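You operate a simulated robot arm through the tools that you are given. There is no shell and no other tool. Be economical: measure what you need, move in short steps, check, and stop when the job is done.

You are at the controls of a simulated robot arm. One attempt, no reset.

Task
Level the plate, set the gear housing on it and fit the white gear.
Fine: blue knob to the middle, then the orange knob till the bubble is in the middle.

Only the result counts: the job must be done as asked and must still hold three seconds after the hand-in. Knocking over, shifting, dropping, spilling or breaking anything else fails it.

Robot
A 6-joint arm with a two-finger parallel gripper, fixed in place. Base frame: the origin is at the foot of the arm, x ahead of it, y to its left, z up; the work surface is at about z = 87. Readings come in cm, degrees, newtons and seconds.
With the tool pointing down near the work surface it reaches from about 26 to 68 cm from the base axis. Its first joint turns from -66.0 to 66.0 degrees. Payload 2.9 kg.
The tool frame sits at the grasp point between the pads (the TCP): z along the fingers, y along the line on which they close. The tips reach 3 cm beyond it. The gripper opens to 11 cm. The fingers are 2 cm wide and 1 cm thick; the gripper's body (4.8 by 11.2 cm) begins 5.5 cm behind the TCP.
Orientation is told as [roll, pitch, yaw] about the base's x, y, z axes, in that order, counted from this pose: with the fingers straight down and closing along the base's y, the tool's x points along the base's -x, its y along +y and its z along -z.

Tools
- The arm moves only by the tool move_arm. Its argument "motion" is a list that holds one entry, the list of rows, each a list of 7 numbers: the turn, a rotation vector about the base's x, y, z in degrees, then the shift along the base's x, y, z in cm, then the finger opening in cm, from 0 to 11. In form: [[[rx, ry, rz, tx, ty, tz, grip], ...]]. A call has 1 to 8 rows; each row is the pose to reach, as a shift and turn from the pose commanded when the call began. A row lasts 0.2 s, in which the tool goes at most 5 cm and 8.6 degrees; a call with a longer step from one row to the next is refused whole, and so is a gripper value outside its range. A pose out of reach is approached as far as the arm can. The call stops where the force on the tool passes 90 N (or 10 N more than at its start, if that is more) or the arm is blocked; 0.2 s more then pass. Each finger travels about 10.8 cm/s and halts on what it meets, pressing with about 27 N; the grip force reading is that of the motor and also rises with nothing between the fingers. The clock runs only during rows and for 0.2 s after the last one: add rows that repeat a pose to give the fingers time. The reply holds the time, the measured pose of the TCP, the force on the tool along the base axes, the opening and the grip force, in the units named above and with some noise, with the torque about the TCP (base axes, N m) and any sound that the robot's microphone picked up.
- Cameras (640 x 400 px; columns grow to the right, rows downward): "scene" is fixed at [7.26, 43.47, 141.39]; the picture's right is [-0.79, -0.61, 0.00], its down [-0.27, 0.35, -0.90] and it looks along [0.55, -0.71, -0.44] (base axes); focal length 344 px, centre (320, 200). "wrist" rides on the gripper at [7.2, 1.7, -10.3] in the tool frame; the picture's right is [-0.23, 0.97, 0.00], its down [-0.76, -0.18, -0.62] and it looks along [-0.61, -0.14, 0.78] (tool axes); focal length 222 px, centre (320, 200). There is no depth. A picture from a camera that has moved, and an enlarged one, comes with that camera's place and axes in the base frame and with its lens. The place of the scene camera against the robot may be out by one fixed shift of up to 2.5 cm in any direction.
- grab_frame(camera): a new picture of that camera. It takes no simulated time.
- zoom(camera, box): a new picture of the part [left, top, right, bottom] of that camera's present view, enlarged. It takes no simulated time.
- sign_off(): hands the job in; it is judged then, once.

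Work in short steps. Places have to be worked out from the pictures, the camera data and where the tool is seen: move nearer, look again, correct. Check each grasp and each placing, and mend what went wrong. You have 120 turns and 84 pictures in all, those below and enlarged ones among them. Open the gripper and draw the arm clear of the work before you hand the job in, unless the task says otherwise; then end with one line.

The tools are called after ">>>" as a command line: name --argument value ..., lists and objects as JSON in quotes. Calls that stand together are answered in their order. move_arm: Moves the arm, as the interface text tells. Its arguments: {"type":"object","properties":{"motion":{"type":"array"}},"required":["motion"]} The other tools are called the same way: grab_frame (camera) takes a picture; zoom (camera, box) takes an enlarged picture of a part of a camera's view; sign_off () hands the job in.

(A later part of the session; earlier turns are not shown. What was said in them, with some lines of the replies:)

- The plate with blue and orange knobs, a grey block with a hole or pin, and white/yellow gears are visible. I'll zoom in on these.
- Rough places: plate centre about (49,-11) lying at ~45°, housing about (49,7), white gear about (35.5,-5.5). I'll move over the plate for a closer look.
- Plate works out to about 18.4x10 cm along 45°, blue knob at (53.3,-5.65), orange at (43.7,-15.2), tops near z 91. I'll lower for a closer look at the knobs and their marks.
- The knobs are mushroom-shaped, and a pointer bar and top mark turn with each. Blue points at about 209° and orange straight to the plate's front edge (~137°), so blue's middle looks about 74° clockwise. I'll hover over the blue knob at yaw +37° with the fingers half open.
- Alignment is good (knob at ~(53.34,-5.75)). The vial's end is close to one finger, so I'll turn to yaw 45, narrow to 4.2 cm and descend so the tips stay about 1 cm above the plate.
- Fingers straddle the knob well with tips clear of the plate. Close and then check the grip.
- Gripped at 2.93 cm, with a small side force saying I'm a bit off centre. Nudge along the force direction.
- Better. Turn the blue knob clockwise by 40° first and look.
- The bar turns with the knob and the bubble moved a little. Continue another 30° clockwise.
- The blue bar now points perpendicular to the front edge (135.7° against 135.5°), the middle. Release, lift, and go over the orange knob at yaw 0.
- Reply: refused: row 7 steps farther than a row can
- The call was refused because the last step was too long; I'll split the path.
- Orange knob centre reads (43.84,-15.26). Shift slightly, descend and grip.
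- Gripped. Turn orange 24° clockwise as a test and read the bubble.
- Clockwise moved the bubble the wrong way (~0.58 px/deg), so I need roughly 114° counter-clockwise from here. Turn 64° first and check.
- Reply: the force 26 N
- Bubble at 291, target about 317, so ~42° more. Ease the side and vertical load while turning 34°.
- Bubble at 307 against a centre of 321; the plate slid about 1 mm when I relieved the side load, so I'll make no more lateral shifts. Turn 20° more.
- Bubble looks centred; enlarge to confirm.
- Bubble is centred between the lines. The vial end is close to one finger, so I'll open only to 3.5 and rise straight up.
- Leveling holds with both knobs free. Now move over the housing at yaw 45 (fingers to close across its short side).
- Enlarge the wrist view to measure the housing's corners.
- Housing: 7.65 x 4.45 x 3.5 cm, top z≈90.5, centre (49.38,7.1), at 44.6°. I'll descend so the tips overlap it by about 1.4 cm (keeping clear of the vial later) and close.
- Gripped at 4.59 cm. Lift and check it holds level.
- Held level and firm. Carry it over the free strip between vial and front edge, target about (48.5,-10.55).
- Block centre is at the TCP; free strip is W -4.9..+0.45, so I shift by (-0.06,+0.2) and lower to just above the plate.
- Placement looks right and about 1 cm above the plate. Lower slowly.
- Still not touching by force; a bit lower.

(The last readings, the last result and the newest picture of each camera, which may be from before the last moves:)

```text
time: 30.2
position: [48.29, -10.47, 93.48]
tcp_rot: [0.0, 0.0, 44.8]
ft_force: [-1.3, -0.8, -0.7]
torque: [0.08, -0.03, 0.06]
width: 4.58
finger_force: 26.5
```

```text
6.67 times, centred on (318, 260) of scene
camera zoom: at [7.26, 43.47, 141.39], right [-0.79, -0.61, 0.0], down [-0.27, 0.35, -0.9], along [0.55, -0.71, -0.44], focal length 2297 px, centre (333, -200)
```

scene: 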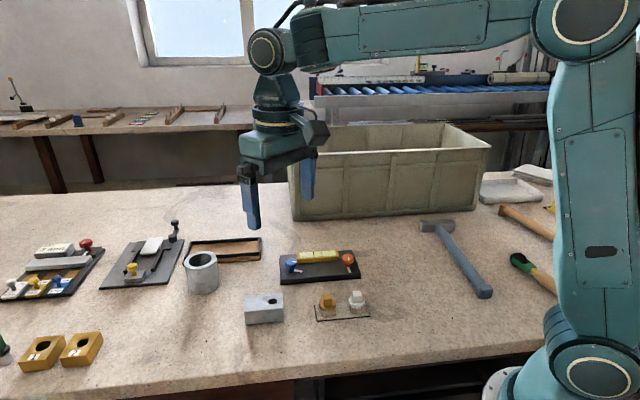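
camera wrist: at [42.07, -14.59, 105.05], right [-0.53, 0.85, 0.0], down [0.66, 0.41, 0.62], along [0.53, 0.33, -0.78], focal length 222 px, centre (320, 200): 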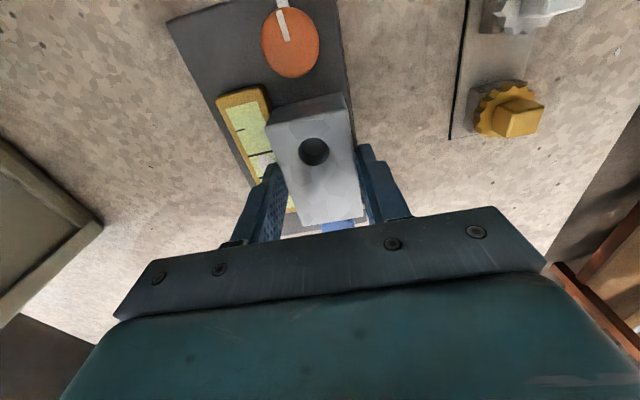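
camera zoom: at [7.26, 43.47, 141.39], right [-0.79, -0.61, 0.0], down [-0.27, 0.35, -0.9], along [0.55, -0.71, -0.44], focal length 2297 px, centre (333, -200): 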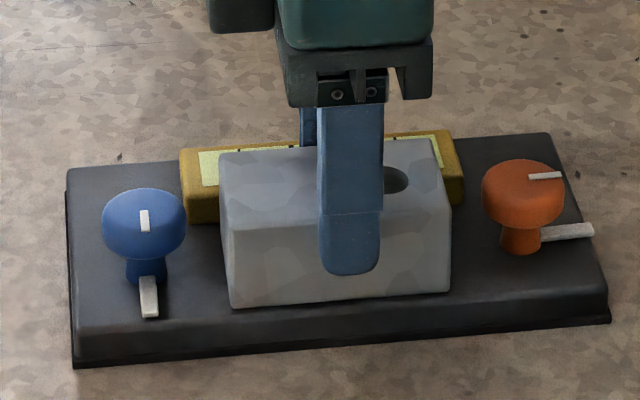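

Contact made. Open slightly (finger is just above the vial) and rise straight.

>>> move_arm --motion '[[[0, 0, 0, 0, 0, -0.03, 4.8], [0, 0, 0, 0, 0, -0.03, 5.2], [0, 0, 0, 0, 0, -0.03, 5.2]]]'

>>> move_arm --motion '[[[0, 0, 0, 0, 0, 0.5, 5.2], [0, 0, 0, 0, 0, 2, 5.2], [0, 0, 0, 0, 0, 5, 5.2], [0, 0, 0, 0, 0, 9, 5.2], [0, 0, 0, 0, 0, 11, 5.2]]]'

>>> grab_frame --camera "wrist"

>>> zoom --camera "scene" --box '[270, 230, 366, 290]'

```text
time: 31.0
position: [48.39, -10.43, 93.37]
tcp_rot: [0.1, 0.1, 44.8]
ft_force: [0.1, 0.8, 0.2]
torque: [-0.01, 0.01, -0.01]
width: 5.19
finger_force: 0.0
```

```text
time: 32.2
position: [48.47, -10.34, 104.44]
tcp_rot: [0.0, 0.0, 44.9]
ft_force: [-0.1, -0.1, 0.3]
torque: [0.01, 0.03, 0.04]
width: 5.19
finger_force: 0.0
```

```text
42 pictures are left
camera wrist: at [41.99, -14.33, 114.91], right [-0.53, 0.85, 0.0], down [0.66, 0.41, 0.62], along [0.53, 0.33, -0.78], focal length 222 px, centre (320, 200)
```

wrist: 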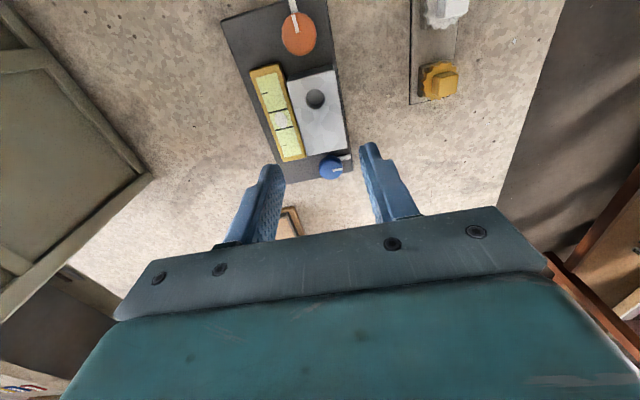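

```text
6.67 times, centred on (318, 260) of scene
camera zoom: at [7.25, 43.47, 141.39], right [-0.79, -0.61, 0.0], down [-0.27, 0.35, -0.9], along [0.55, -0.71, -0.44], focal length 2297 px, centre (333, -200)
```

zoom: 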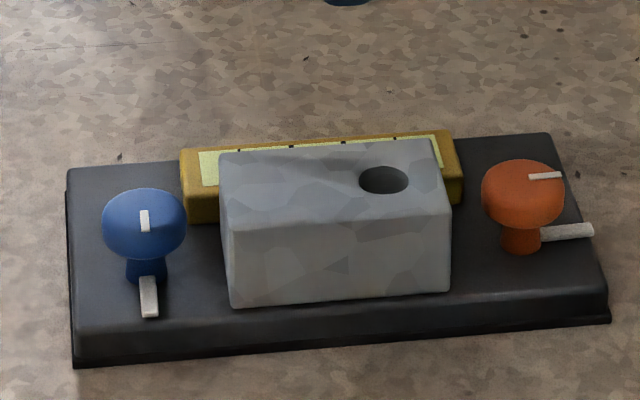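

Housing sits on the plate. Enlarge the wrist view to check the bubble, the placing, and the hole position.

>>> zoom --camera "wrist" --box '[224, 30, 384, 190]'

>>> zoom --camera "wrist" --box '[384, 0, 480, 110]'

```text
2.50 times, centred on (304, 110) of wrist
camera zoom: at [41.99, -14.33, 114.91], right [-0.53, 0.85, 0.0], down [0.66, 0.41, 0.62], along [0.53, 0.33, -0.78], focal length 555 px, centre (360, 425)
```

zoom: 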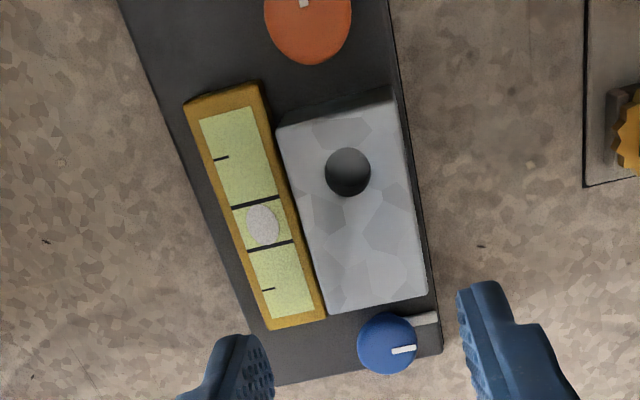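

```text
3.64 times, centred on (432, 55) of wrist
camera zoom: at [41.99, -14.33, 114.91], right [-0.53, 0.85, 0.0], down [0.66, 0.41, 0.62], along [0.53, 0.33, -0.78], focal length 808 px, centre (-87, 727)
```

zoom: 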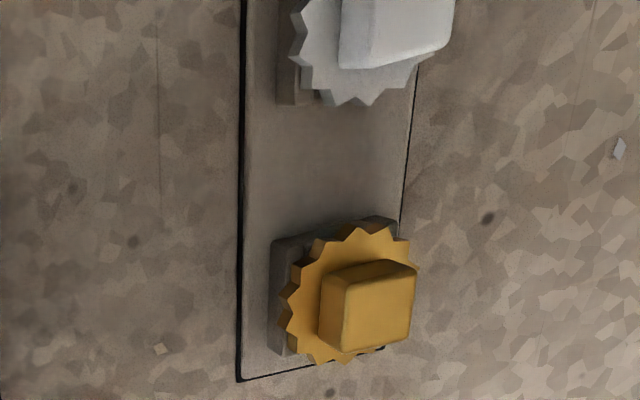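

Bubble still centred, housing seated between vial and front edge; hole at about (47.15,-11.7). Now go look at the white gear.

>>> move_arm --motion '[[[0, 0, 0, -3.5, 2, 0, 5.2], [0, 0, 0, -7, 4, 0, 5.2], [0, 0, 0, -10.5, 6, 0, 5.2], [0, 0, 0, -11, 6.3, -1, 5.2], [0, 0, 0, -11, 6.3, -1, 5.2]]]'

>>> grab_frame --camera "wrist"

>>> zoom --camera "scene" --box '[308, 280, 388, 330]'

```text
time: 33.4
position: [37.31, -3.97, 103.47]
tcp_rot: [0.1, 0.0, 44.9]
ft_force: [-0.3, -0.2, 0.1]
torque: [-0.01, 0.0, 0.0]
width: 5.18
finger_force: 0.0
```

```text
38 pictures are left
camera wrist: at [30.86, -8.04, 113.81], right [-0.53, 0.85, 0.0], down [0.66, 0.41, 0.62], along [0.53, 0.33, -0.78], focal length 222 px, centre (320, 200)
```

wrist: 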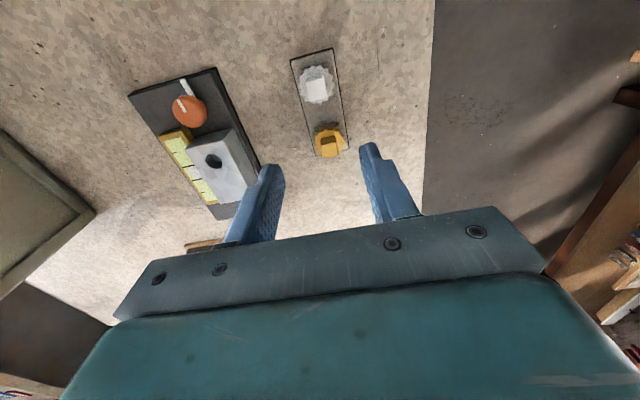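

```text
8.00 times, centred on (348, 305) of scene
camera zoom: at [7.25, 43.47, 141.39], right [-0.79, -0.61, 0.0], down [-0.27, 0.35, -0.9], along [0.55, -0.71, -0.44], focal length 2756 px, centre (96, -640)
```

zoom: 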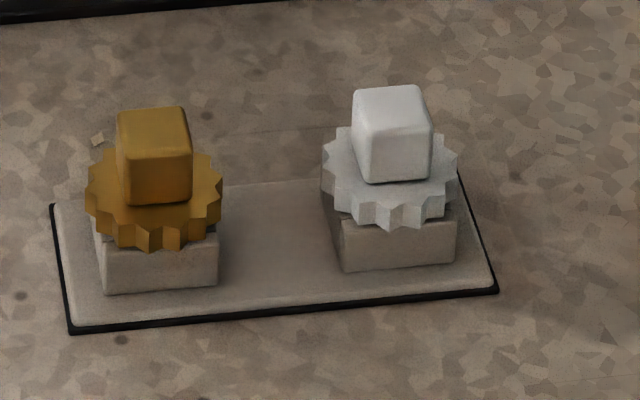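

>>> zoom --camera "wrist" --box '[280, 40, 360, 160]'

```text
3.33 times, centred on (320, 100) of wrist
camera zoom: at [30.86, -8.04, 113.81], right [-0.53, 0.85, 0.0], down [0.66, 0.41, 0.62], along [0.53, 0.33, -0.78], focal length 740 px, centre (320, 533)
```

zoom: 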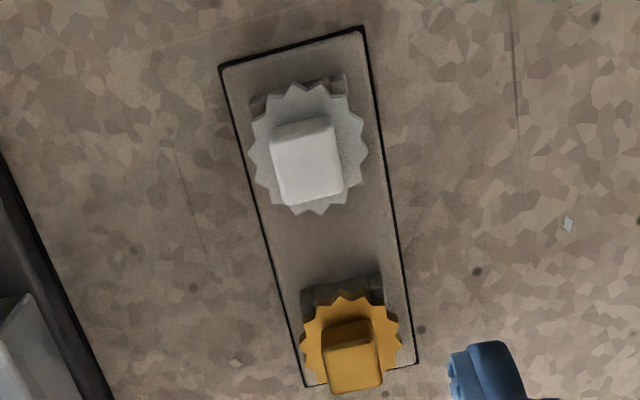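

White gear's cube handle is about 1.8 cm wide, near (35.42,-5.64), top about z 90.8. Hover above it.

>>> move_arm --motion '[[[0, 0, 0, -1, -0.9, -3, 4.2], [0, 0, 0, -1.9, -1.65, -6, 4.2], [0, 0, 0, -1.9, -1.65, -7, 4.2], [0, 0, 0, -1.9, -1.65, -7, 4.2]]]'

>>> zoom --camera "wrist" --box '[240, 90, 400, 190]'

>>> zoom --camera "scene" --box '[308, 270, 388, 330]'

```text
time: 34.4
position: [35.29, -5.85, 96.66]
tcp_rot: [0.0, 0.0, 45.0]
ft_force: [0.2, 0.0, 1.0]
torque: [-0.02, -0.03, 0.02]
width: 4.2
finger_force: 0.2
```

```text
4.00 times, centred on (320, 140) of wrist
camera zoom: at [28.93, -9.83, 106.99], right [-0.53, 0.85, 0.0], down [0.66, 0.41, 0.62], along [0.53, 0.33, -0.78], focal length 888 px, centre (320, 440)
```

zoom: 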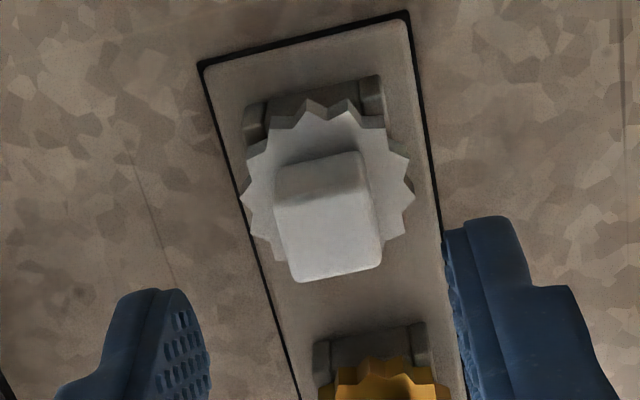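

```text
6.67 times, centred on (348, 300) of scene
camera zoom: at [7.26, 43.47, 141.39], right [-0.79, -0.61, 0.0], down [-0.27, 0.35, -0.9], along [0.55, -0.71, -0.44], focal length 2297 px, centre (133, -467)
```

zoom: 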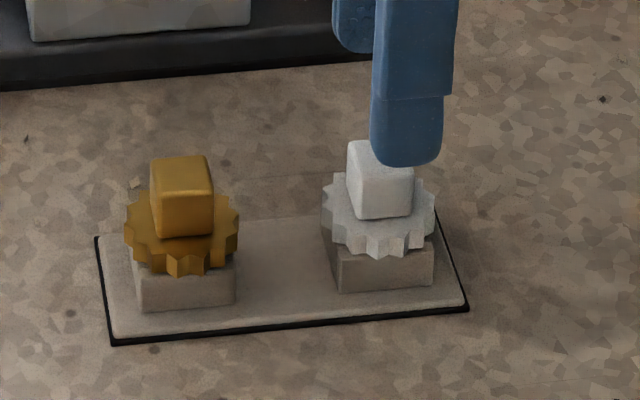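

Cube centre (35.5,-5.52), height ~1.85, gear top ~88.65. Shift a touch, descend to tips at z≈89.1 and close.

>>> move_arm --motion '[[[0, 0, 0, 0.15, 0.25, -1.5, 4.2], [0, 0, 0, 0.15, 0.25, -3.2, 4.2], [0, 0, 0, 0.15, 0.25, -4.4, 4.2], [0, 0, 0, 0.15, 0.25, -4.4, 4.2], [0, 0, 0, 0.15, 0.25, -4.4, 3], [0, 0, 0, 0.15, 0.25, -4.4, 2], [0, 0, 0, 0.15, 0.25, -4.4, 1.2], [0, 0, 0, 0.15, 0.25, -4.4, 1.2]]]'

>>> zoom --camera "scene" --box '[308, 270, 388, 330]'

```text
time: 36.2
position: [35.66, -5.58, 92.19]
tcp_rot: [0.0, 0.1, 44.8]
ft_force: [0.6, 0.0, -0.2]
torque: [0.04, 0.02, 0.0]
width: 3.39
finger_force: 27.4
```

```text
6.67 times, centred on (348, 300) of scene
camera zoom: at [7.26, 43.47, 141.39], right [-0.79, -0.61, 0.0], down [-0.27, 0.35, -0.9], along [0.55, -0.71, -0.44], focal length 2297 px, centre (133, -467)
```

zoom: 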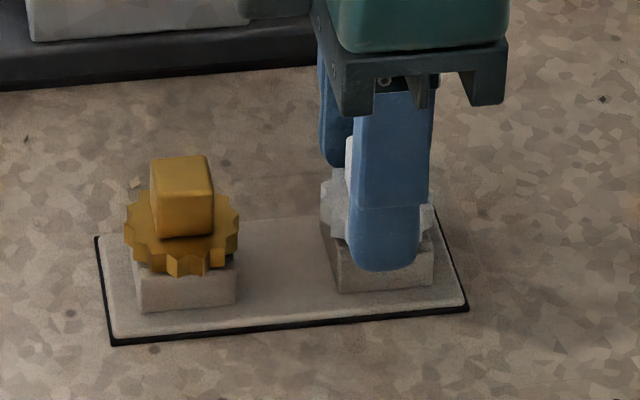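

Width 3.39 means I caught the gear disc, not the cube; it's higher than judged. Open, rise 1.1 cm and close again.

>>> move_arm --motion '[[[0, 0, 0, 0, 0, 0, 4.0], [0, 0, 0, 0, 0, 0, 4.4], [0, 0, 0, 0, 0, 0.6, 4.4], [0, 0, 0, 0, 0, 1.1, 4.4], [0, 0, 0, 0, 0, 1.1, 3], [0, 0, 0, 0, 0, 1.1, 2], [0, 0, 0, 0, 0, 1.1, 1.2], [0, 0, 0, 0, 0, 1.1, 1.2]]]'

>>> zoom --camera "scene" --box '[308, 270, 388, 330]'

>>> zoom --camera "wrist" --box '[240, 90, 400, 190]'

```text
time: 38.0
position: [35.68, -5.57, 93.24]
tcp_rot: [0.1, 0.1, 44.9]
ft_force: [-0.7, -0.4, 1.1]
torque: [0.03, 0.06, -0.03]
width: 1.68
finger_force: 26.6
```

```text
6.67 times, centred on (348, 300) of scene
camera zoom: at [7.25, 43.48, 141.39], right [-0.79, -0.61, 0.0], down [-0.27, 0.35, -0.9], along [0.55, -0.71, -0.44], focal length 2297 px, centre (133, -467)
```

zoom: 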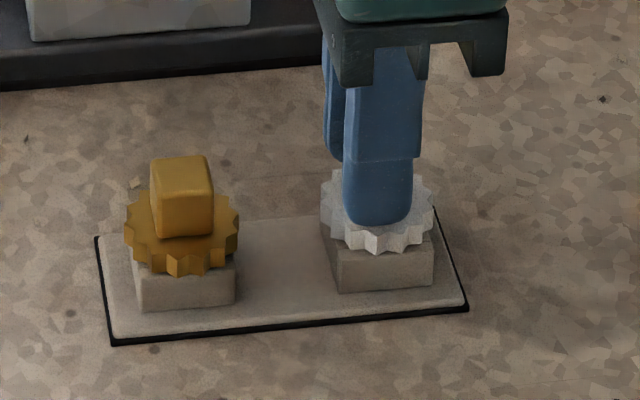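

```text
4.00 times, centred on (320, 140) of wrist
camera zoom: at [29.25, -9.55, 103.63], right [-0.53, 0.85, 0.0], down [0.66, 0.41, 0.62], along [0.53, 0.33, -0.78], focal length 888 px, centre (320, 440)
```

zoom: 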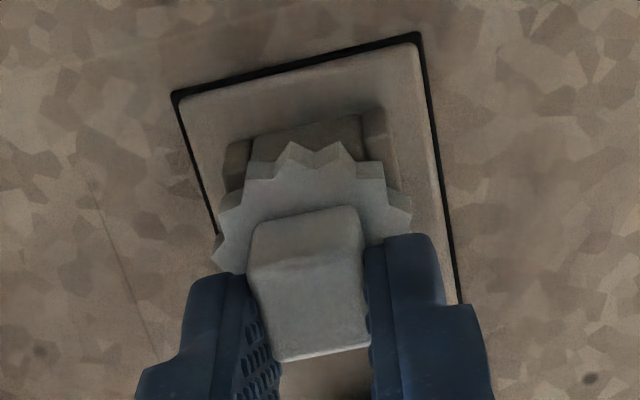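

Cube gripped at 1.68 cm. Lift straight up and inspect the shaft.

>>> move_arm --motion '[[[0, 0, 0, 0, 0, 1, 1.2], [0, 0, 0, 0, 0, 2.5, 1.2], [0, 0, 0, 0, 0, 4.5, 1.2], [0, 0, 0, 0, 0, 7, 1.2], [0, 0, 0, 0, 0, 9, 1.2], [0, 0, 0, 0, 0, 9, 1.2]]]'

>>> zoom --camera "scene" --box '[288, 220, 400, 330]'

>>> zoom --camera "wrist" --box '[240, 90, 400, 190]'

```text
time: 39.4
position: [35.65, -5.62, 102.03]
tcp_rot: [0.0, -0.1, 44.9]
ft_force: [0.0, -0.5, -1.3]
torque: [0.01, -0.01, 0.01]
width: 1.69
finger_force: 26.9
```

```text
3.64 times, centred on (344, 275) of scene
camera zoom: at [7.26, 43.47, 141.39], right [-0.79, -0.61, 0.0], down [-0.27, 0.35, -0.9], along [0.55, -0.71, -0.44], focal length 1253 px, centre (233, -73)
```

zoom: 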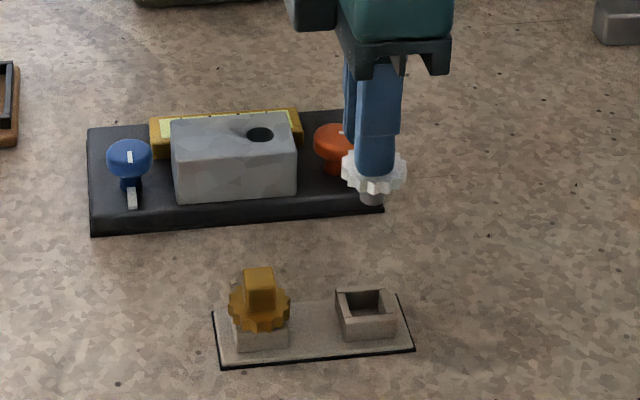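

```text
4.00 times, centred on (320, 140) of wrist
camera zoom: at [29.22, -9.62, 112.41], right [-0.53, 0.85, 0.0], down [0.66, 0.41, 0.62], along [0.53, 0.33, -0.78], focal length 888 px, centre (320, 440)
```

zoom: 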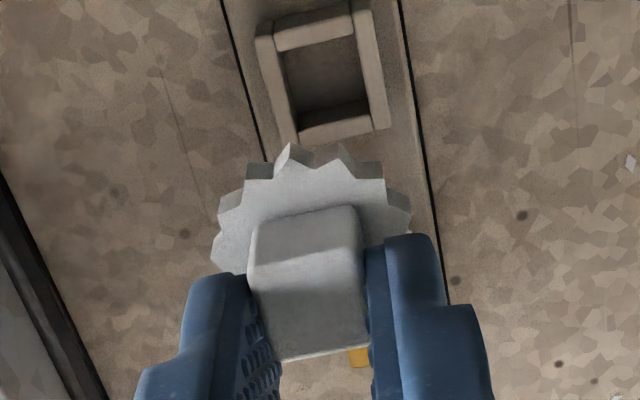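

Gear is held with a cylindrical shaft underneath. I need its offset from the TCP along the fingers' width, so I'll zoom in closely.

>>> zoom --camera "scene" --box '[376, 236, 412, 281]'

```text
8.89 times, centred on (394, 258) of scene
camera zoom: at [7.26, 43.47, 141.39], right [-0.79, -0.61, 0.0], down [-0.27, 0.35, -0.9], along [0.55, -0.71, -0.44], focal length 3062 px, centre (-338, -320)
```

zoom: 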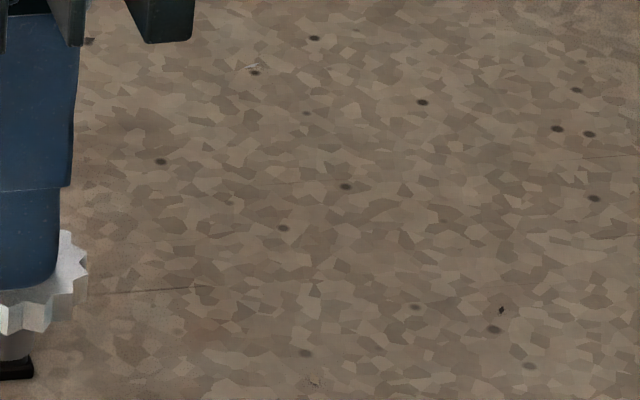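

Wrong box; the gear is at about (359,267).

>>> zoom --camera "scene" --box '[339, 254, 379, 280]'

```text
15.38 times, centred on (359, 267) of scene
camera zoom: at [7.26, 43.47, 141.39], right [-0.79, -0.61, 0.0], down [-0.27, 0.35, -0.9], along [0.55, -0.71, -0.44], focal length 5300 px, centre (-280, -831)
```

zoom: 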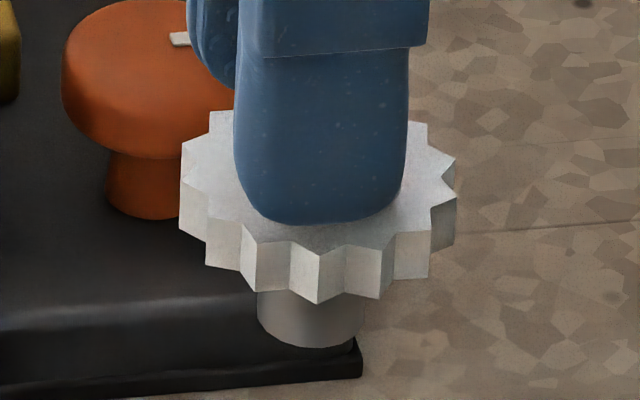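

Analysis: gear axis is 0.43-0.47 cm toward -L from the TCP. Hole about (47.13,-11.7), so TCP target (47.45,-11.38). Move there at height.

>>> move_arm --motion '[[[0, 0, 0, 2.5, -1.2, 0, 1.2], [0, 0, 0, 6, -3, 0, 1.2], [0, 0, 0, 9.5, -4.7, 0, 1.2], [0, 0, 0, 11.8, -5.76, 0, 1.2], [0, 0, 0, 11.8, -5.76, 0, 1.2], [0, 0, 0, 11.8, -5.76, -2.5, 1.2], [0, 0, 0, 11.8, -5.76, -2.5, 1.2]]]'

>>> zoom --camera "scene" --box '[286, 215, 366, 275]'

>>> zoom --camera "wrist" --box '[240, 90, 400, 190]'

```text
time: 41.0
position: [47.4, -11.36, 99.62]
tcp_rot: [0.0, 0.0, 44.9]
ft_force: [0.5, 0.0, -1.0]
torque: [-0.01, -0.02, 0.04]
width: 1.69
finger_force: 26.9
```

```text
6.67 times, centred on (326, 245) of scene
camera zoom: at [7.26, 43.47, 141.39], right [-0.79, -0.61, 0.0], down [-0.27, 0.35, -0.9], along [0.55, -0.71, -0.44], focal length 2297 px, centre (280, -100)
```

zoom: 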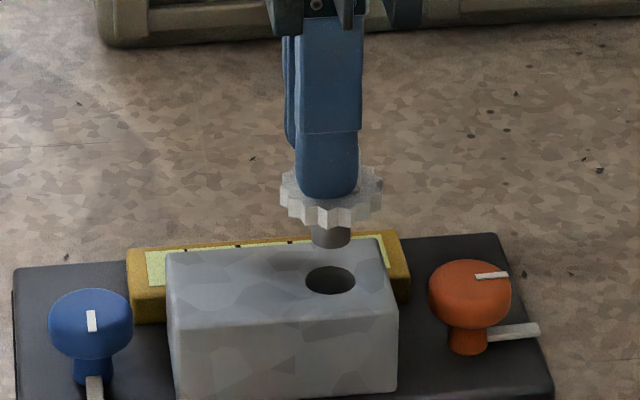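

```text
4.00 times, centred on (320, 140) of wrist
camera zoom: at [41.01, -15.27, 110.11], right [-0.53, 0.85, 0.0], down [0.66, 0.41, 0.62], along [0.53, 0.33, -0.78], focal length 888 px, centre (320, 440)
```

zoom: 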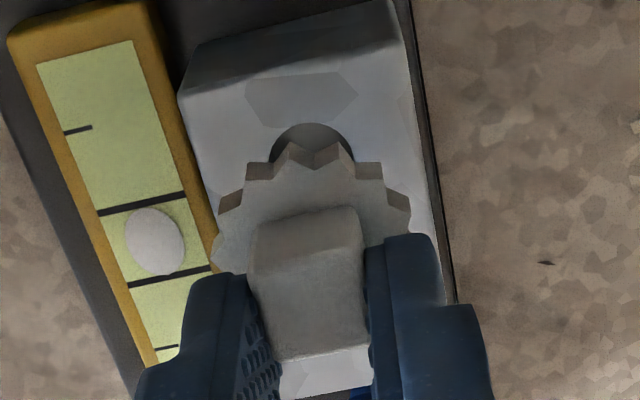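

Shaft and hole line up in the scene view, and the wrist view puts the hole at (47.07,-11.67) against the gear axis (47.08,-11.68). Lower to just above.

>>> move_arm --motion '[[[0, 0, 0, 0, 0, -0.5, 1.2], [0, 0, 0, 0, 0, -1, 1.2], [0, 0, 0, 0, 0, -1.4, 1.2], [0, 0, 0, 0, 0, -1.4, 1.2]]]'

>>> zoom --camera "scene" --box '[306, 230, 354, 266]'

```text
time: 42.0
position: [47.31, -11.27, 98.22]
tcp_rot: [0.0, 0.0, 44.9]
ft_force: [0.2, -0.3, -0.9]
torque: [0.02, -0.01, -0.02]
width: 1.69
finger_force: 27.1
```

```text
11.11 times, centred on (330, 248) of scene
camera zoom: at [7.26, 43.47, 141.39], right [-0.79, -0.61, 0.0], down [-0.27, 0.35, -0.9], along [0.55, -0.71, -0.44], focal length 3828 px, centre (209, -333)
```

zoom: 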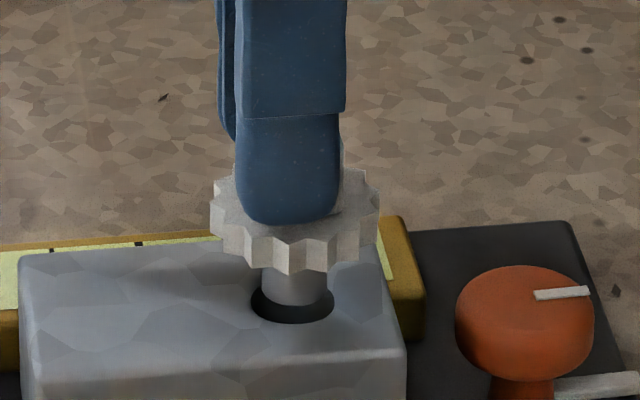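

Shaft is centred over the hole and at its mouth. Lower gently.

>>> move_arm --motion '[[[0, 0, 0, 0, 0, -0.2, 1.2], [0, 0, 0, 0, 0, -0.4, 1.2], [0, 0, 0, 0, 0, -0.6, 1.2], [0, 0, 0, 0, 0, -0.6, 1.2]]]'

>>> zoom --camera "scene" --box '[306, 230, 354, 266]'

```text
time: 43.0
position: [47.35, -11.34, 97.7]
tcp_rot: [0.0, 0.0, 44.9]
ft_force: [-0.1, 0.0, 0.0]
torque: [-0.02, 0.01, 0.03]
width: 1.69
finger_force: 26.8
```

```text
11.11 times, centred on (330, 248) of scene
camera zoom: at [7.26, 43.47, 141.39], right [-0.79, -0.61, 0.0], down [-0.27, 0.35, -0.9], along [0.55, -0.71, -0.44], focal length 3828 px, centre (209, -333)
```

zoom: 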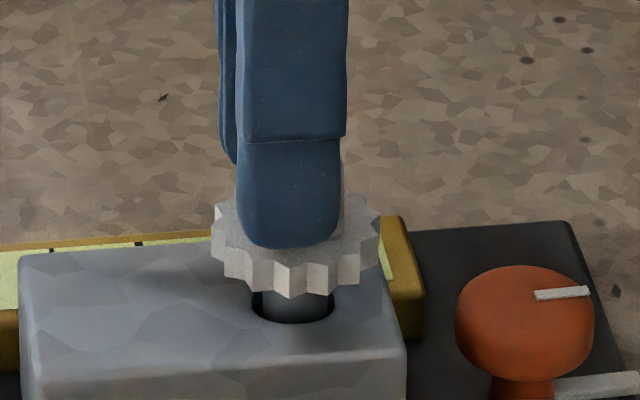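

Shaft is entering the hole with little force. Continue down in small steps.

>>> move_arm --motion '[[[0, 0, 0, 0, 0, -0.2, 1.2], [0, 0, 0, 0, 0, -0.4, 1.2], [0, 0, 0, 0, 0, -0.4, 1.2]]]'

>>> zoom --camera "scene" --box '[306, 230, 354, 266]'

```text
time: 43.8
position: [47.51, -11.27, 97.22]
tcp_rot: [0.1, 0.0, 44.8]
ft_force: [-0.4, 0.4, 0.0]
torque: [0.0, 0.0, -0.01]
width: 1.7
finger_force: 26.6
```

```text
11.11 times, centred on (330, 248) of scene
camera zoom: at [7.26, 43.47, 141.39], right [-0.79, -0.61, 0.0], down [-0.27, 0.35, -0.9], along [0.55, -0.71, -0.44], focal length 3828 px, centre (209, -333)
```

zoom: 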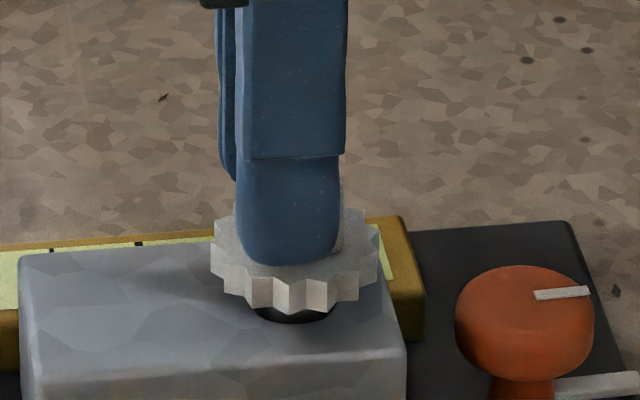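

Inserting cleanly; gear is still about 0.5 cm above the housing face. Lower on.

>>> move_arm --motion '[[[0, 0, 0, 0, 0, -0.15, 1.2], [0, 0, 0, 0, 0, -0.3, 1.2], [0, 0, 0, 0, 0, -0.3, 1.2]]]'

>>> move_arm --motion '[[[0, 0, 0, 0, 0, -0.1, 1.2], [0, 0, 0, 0, 0, -0.15, 1.2], [0, 0, 0, 0, 0, -0.15, 1.2]]]'

>>> zoom --camera "scene" --box '[306, 230, 354, 266]'

```text
time: 44.6
position: [47.33, -11.35, 96.93]
tcp_rot: [0.0, 0.0, 44.9]
ft_force: [-0.1, 0.2, -1.0]
torque: [0.0, -0.01, 0.0]
width: 1.71
finger_force: 27.3
```

```text
time: 45.4
position: [47.49, -11.23, 96.79]
tcp_rot: [-0.1, 0.0, 44.9]
ft_force: [0.4, -0.6, -0.3]
torque: [0.01, 0.0, -0.01]
width: 1.69
finger_force: 26.8
```

```text
11.11 times, centred on (330, 248) of scene
camera zoom: at [7.26, 43.47, 141.39], right [-0.79, -0.61, 0.0], down [-0.27, 0.35, -0.9], along [0.55, -0.71, -0.44], focal length 3828 px, centre (209, -333)
```

zoom: 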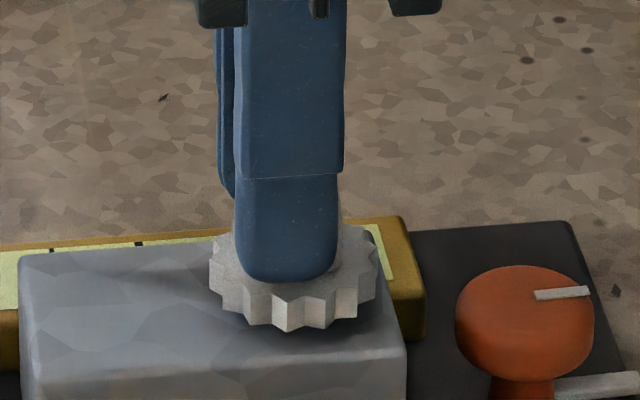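

>>> move_arm --motion '[[[0, 0, 0, 0, 0, -0.1, 1.2], [0, 0, 0, 0, 0, -0.15, 1.2], [0, 0, 0, 0, 0, -0.15, 1.2]]]'

>>> zoom --camera "scene" --box '[306, 230, 354, 266]'

```text
time: 46.2
position: [47.5, -11.46, 96.77]
tcp_rot: [0.0, 0.1, 44.9]
ft_force: [-0.8, -0.1, -0.5]
torque: [-0.02, -0.01, 0.02]
width: 1.69
finger_force: 27.1
```

```text
11.11 times, centred on (330, 248) of scene
camera zoom: at [7.26, 43.47, 141.39], right [-0.79, -0.61, 0.0], down [-0.27, 0.35, -0.9], along [0.55, -0.71, -0.44], focal length 3828 px, centre (209, -333)
```

zoom: 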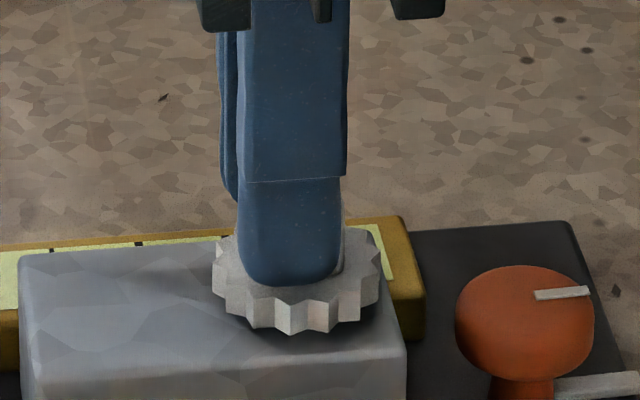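

Still free, with a small gap and shadow visible. Keep lowering in small steps.

>>> move_arm --motion '[[[0, 0, 0, 0, 0, -0.1, 1.2], [0, 0, 0, 0, 0, -0.1, 1.2]]]'

>>> move_arm --motion '[[[0, 0, 0, 0, 0, -0.1, 1.2], [0, 0, 0, 0, 0, -0.1, 1.2]]]'

>>> zoom --camera "scene" --box '[306, 230, 354, 266]'

```text
time: 46.8
position: [47.51, -11.5, 96.54]
tcp_rot: [0.0, 0.0, 44.9]
ft_force: [0.0, 0.4, -0.3]
torque: [0.01, -0.04, -0.02]
width: 1.7
finger_force: 26.7
```

```text
time: 47.4
position: [47.47, -11.27, 96.53]
tcp_rot: [0.0, 0.0, 44.8]
ft_force: [-0.2, -0.9, 0.8]
torque: [0.03, 0.02, 0.01]
width: 1.68
finger_force: 27.0
```

```text
11.11 times, centred on (330, 248) of scene
camera zoom: at [7.25, 43.47, 141.39], right [-0.79, -0.61, 0.0], down [-0.27, 0.35, -0.9], along [0.55, -0.71, -0.44], focal length 3828 px, centre (209, -333)
```

zoom: 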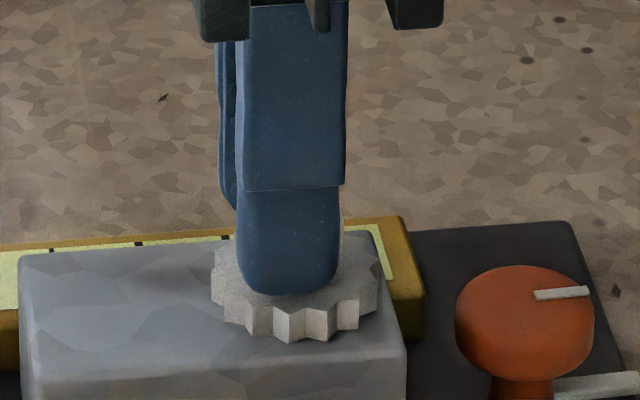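

>>> move_arm --motion '[[[0, 0, 0, 0, 0, -0.1, 1.2], [0, 0, 0, 0, 0, -0.1, 1.2]]]'

>>> move_arm --motion '[[[0, 0, 0, 0, 0, -0.07, 1.2], [0, 0, 0, 0, 0, -0.07, 1.2]]]'

>>> zoom --camera "scene" --box '[306, 230, 354, 266]'

```text
time: 48.0
position: [47.48, -11.24, 96.44]
tcp_rot: [-0.2, 0.0, 44.9]
ft_force: [-2.7, 2.8, 16.6]
torque: [-0.05, 0.18, -0.06]
width: 1.7
finger_force: 27.3
```

```text
time: 48.6
position: [47.55, -11.38, 96.43]
tcp_rot: [-0.1, -0.2, 44.9]
ft_force: [-1.6, 3.2, 18.4]
torque: [0.11, 0.07, 0.0]
width: 1.7
finger_force: 27.0
```

```text
11.11 times, centred on (330, 248) of scene
camera zoom: at [7.23, 43.49, 141.39], right [-0.79, -0.61, 0.0], down [-0.27, 0.35, -0.9], along [0.55, -0.71, -0.44], focal length 3828 px, centre (209, -333)
```

zoom: 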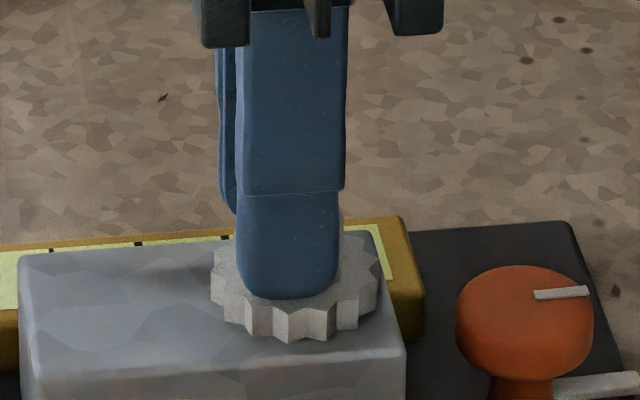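

Seated: contact force of 16-18 N. Ease up, open a little and withdraw straight up.

>>> move_arm --motion '[[[0, 0, 0, 0, 0, 0.1, 1.2], [0, 0, 0, 0, 0, 0.1, 2.0], [0, 0, 0, 0, 0, 0.1, 2.6], [0, 0, 0, 0, 0, 0.1, 2.6], [0, 0, 0, 0, 0, 1.5, 2.6], [0, 0, 0, 0, 0, 4, 2.6], [0, 0, 0, 0, 0, 8, 2.6], [0, 0, 0, 0, 0, 10, 4]]]'

>>> zoom --camera "wrist" --box '[224, 0, 384, 190]'

>>> zoom --camera "scene" --box '[270, 230, 366, 290]'

```text
time: 50.4
position: [47.58, -11.43, 106.35]
tcp_rot: [0.0, 0.0, 44.9]
ft_force: [0.2, -0.6, 0.3]
torque: [-0.04, -0.02, 0.02]
width: 4.0
finger_force: 0.0
```

```text
2.11 times, centred on (304, 95) of wrist
camera zoom: at [41.02, -15.47, 116.73], right [-0.53, 0.85, 0.0], down [0.66, 0.41, 0.62], along [0.53, 0.33, -0.78], focal length 468 px, centre (354, 421)
```

zoom: 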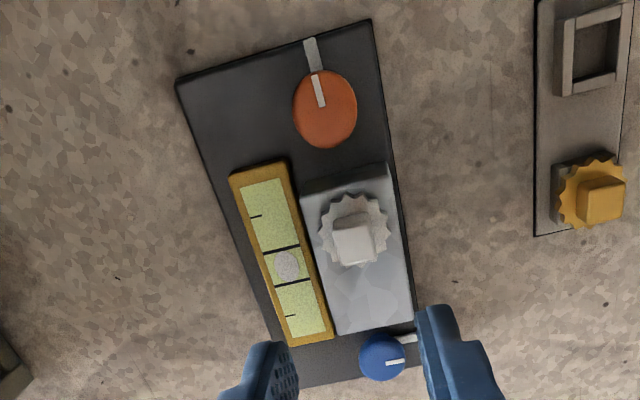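

```text
6.67 times, centred on (318, 260) of scene
camera zoom: at [7.26, 43.47, 141.39], right [-0.79, -0.61, 0.0], down [-0.27, 0.35, -0.9], along [0.55, -0.71, -0.44], focal length 2297 px, centre (333, -200)
```

zoom: 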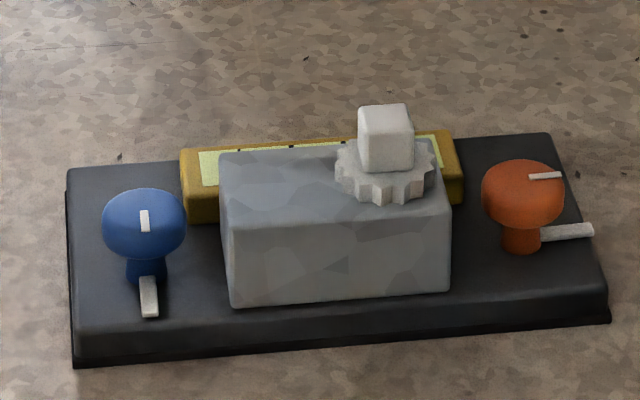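

Gear is seated flat in the housing. Check the bubble close up.

>>> zoom --camera "wrist" --box '[330, 100, 366, 130]'

>>> zoom --camera "wrist" --box '[272, 80, 332, 190]'

```text
13.33 times, centred on (348, 115) of wrist
camera zoom: at [41.02, -15.47, 116.73], right [-0.53, 0.85, 0.0], down [0.66, 0.41, 0.62], along [0.53, 0.33, -0.78], focal length 2962 px, centre (-53, 1333)
```

zoom: 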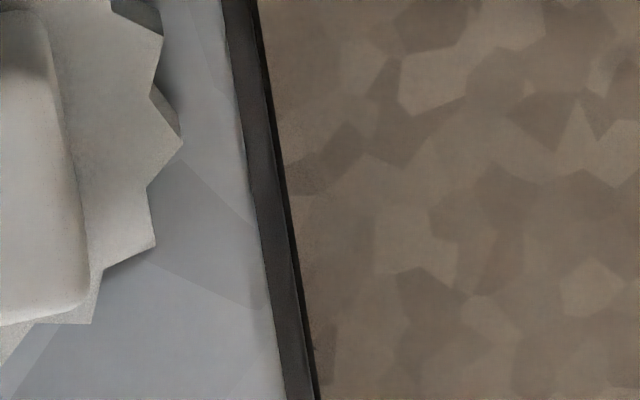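

```text
3.64 times, centred on (302, 135) of wrist
camera zoom: at [41.02, -15.47, 116.73], right [-0.53, 0.85, 0.0], down [0.66, 0.41, 0.62], along [0.53, 0.33, -0.78], focal length 808 px, centre (386, 436)
```

zoom: 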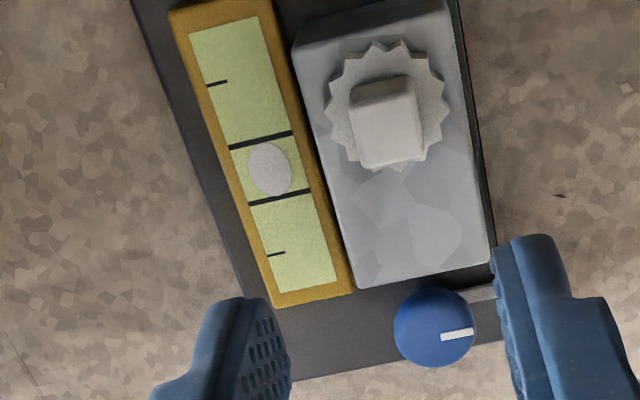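

Bubble is centred between the lines and everything is seated. Draw the arm clear and take a last look.

>>> move_arm --motion '[[[0, 0, 0, 0, 0, 4, 6], [0, 0, 0, 0, 1, 8, 8], [0, 0, 0, -2, 5, 10, 8], [0, 0, 0, -4, 9, 10, 8], [0, 0, 0, -6, 13, 10, 8], [0, 0, 0, -6, 17, 10, 8], [0, 0, 0, -6, 17, 10, 8]]]'

>>> grab_frame --camera "scene"

>>> zoom --camera "wrist" --box '[0, 0, 320, 200]'

```text
time: 52.0
position: [41.51, 5.69, 116.12]
tcp_rot: [0.1, -0.1, 44.9]
ft_force: [-0.1, -0.1, 0.6]
torque: [0.03, 0.02, 0.01]
width: 8.01
finger_force: 0.0
```

```text
13 pictures are left
```

scene: 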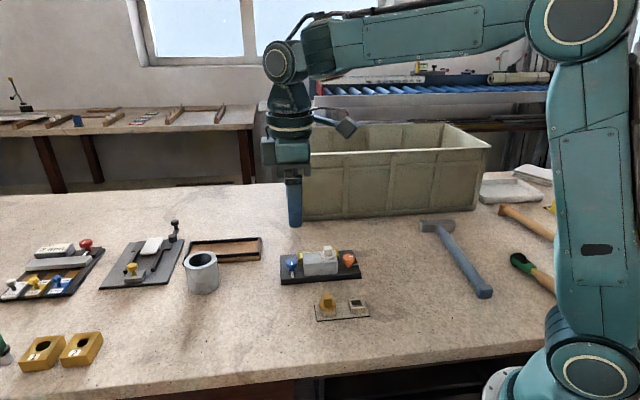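

```text
2.00 times, centred on (160, 100) of wrist
camera zoom: at [35.1, 1.73, 126.48], right [-0.53, 0.85, 0.0], down [0.66, 0.41, 0.62], along [0.53, 0.33, -0.78], focal length 444 px, centre (640, 400)
```

zoom: 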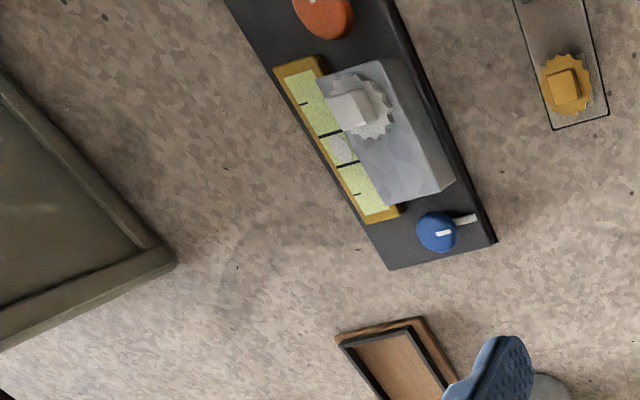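

The arm is clear with the gripper open, the bubble is centred, the housing and gear are in place, and nothing else looks moved. Handing in.

>>> sign_off

```text
The job is handed in.
```

The plate is level: the blue knob is at what I judged its middle (pointer square to the front edge) and the bubble is centred. The gear housing stands on the plate with the white gear seated in it; the plate slid about 1 mm while I turned the orange knob.
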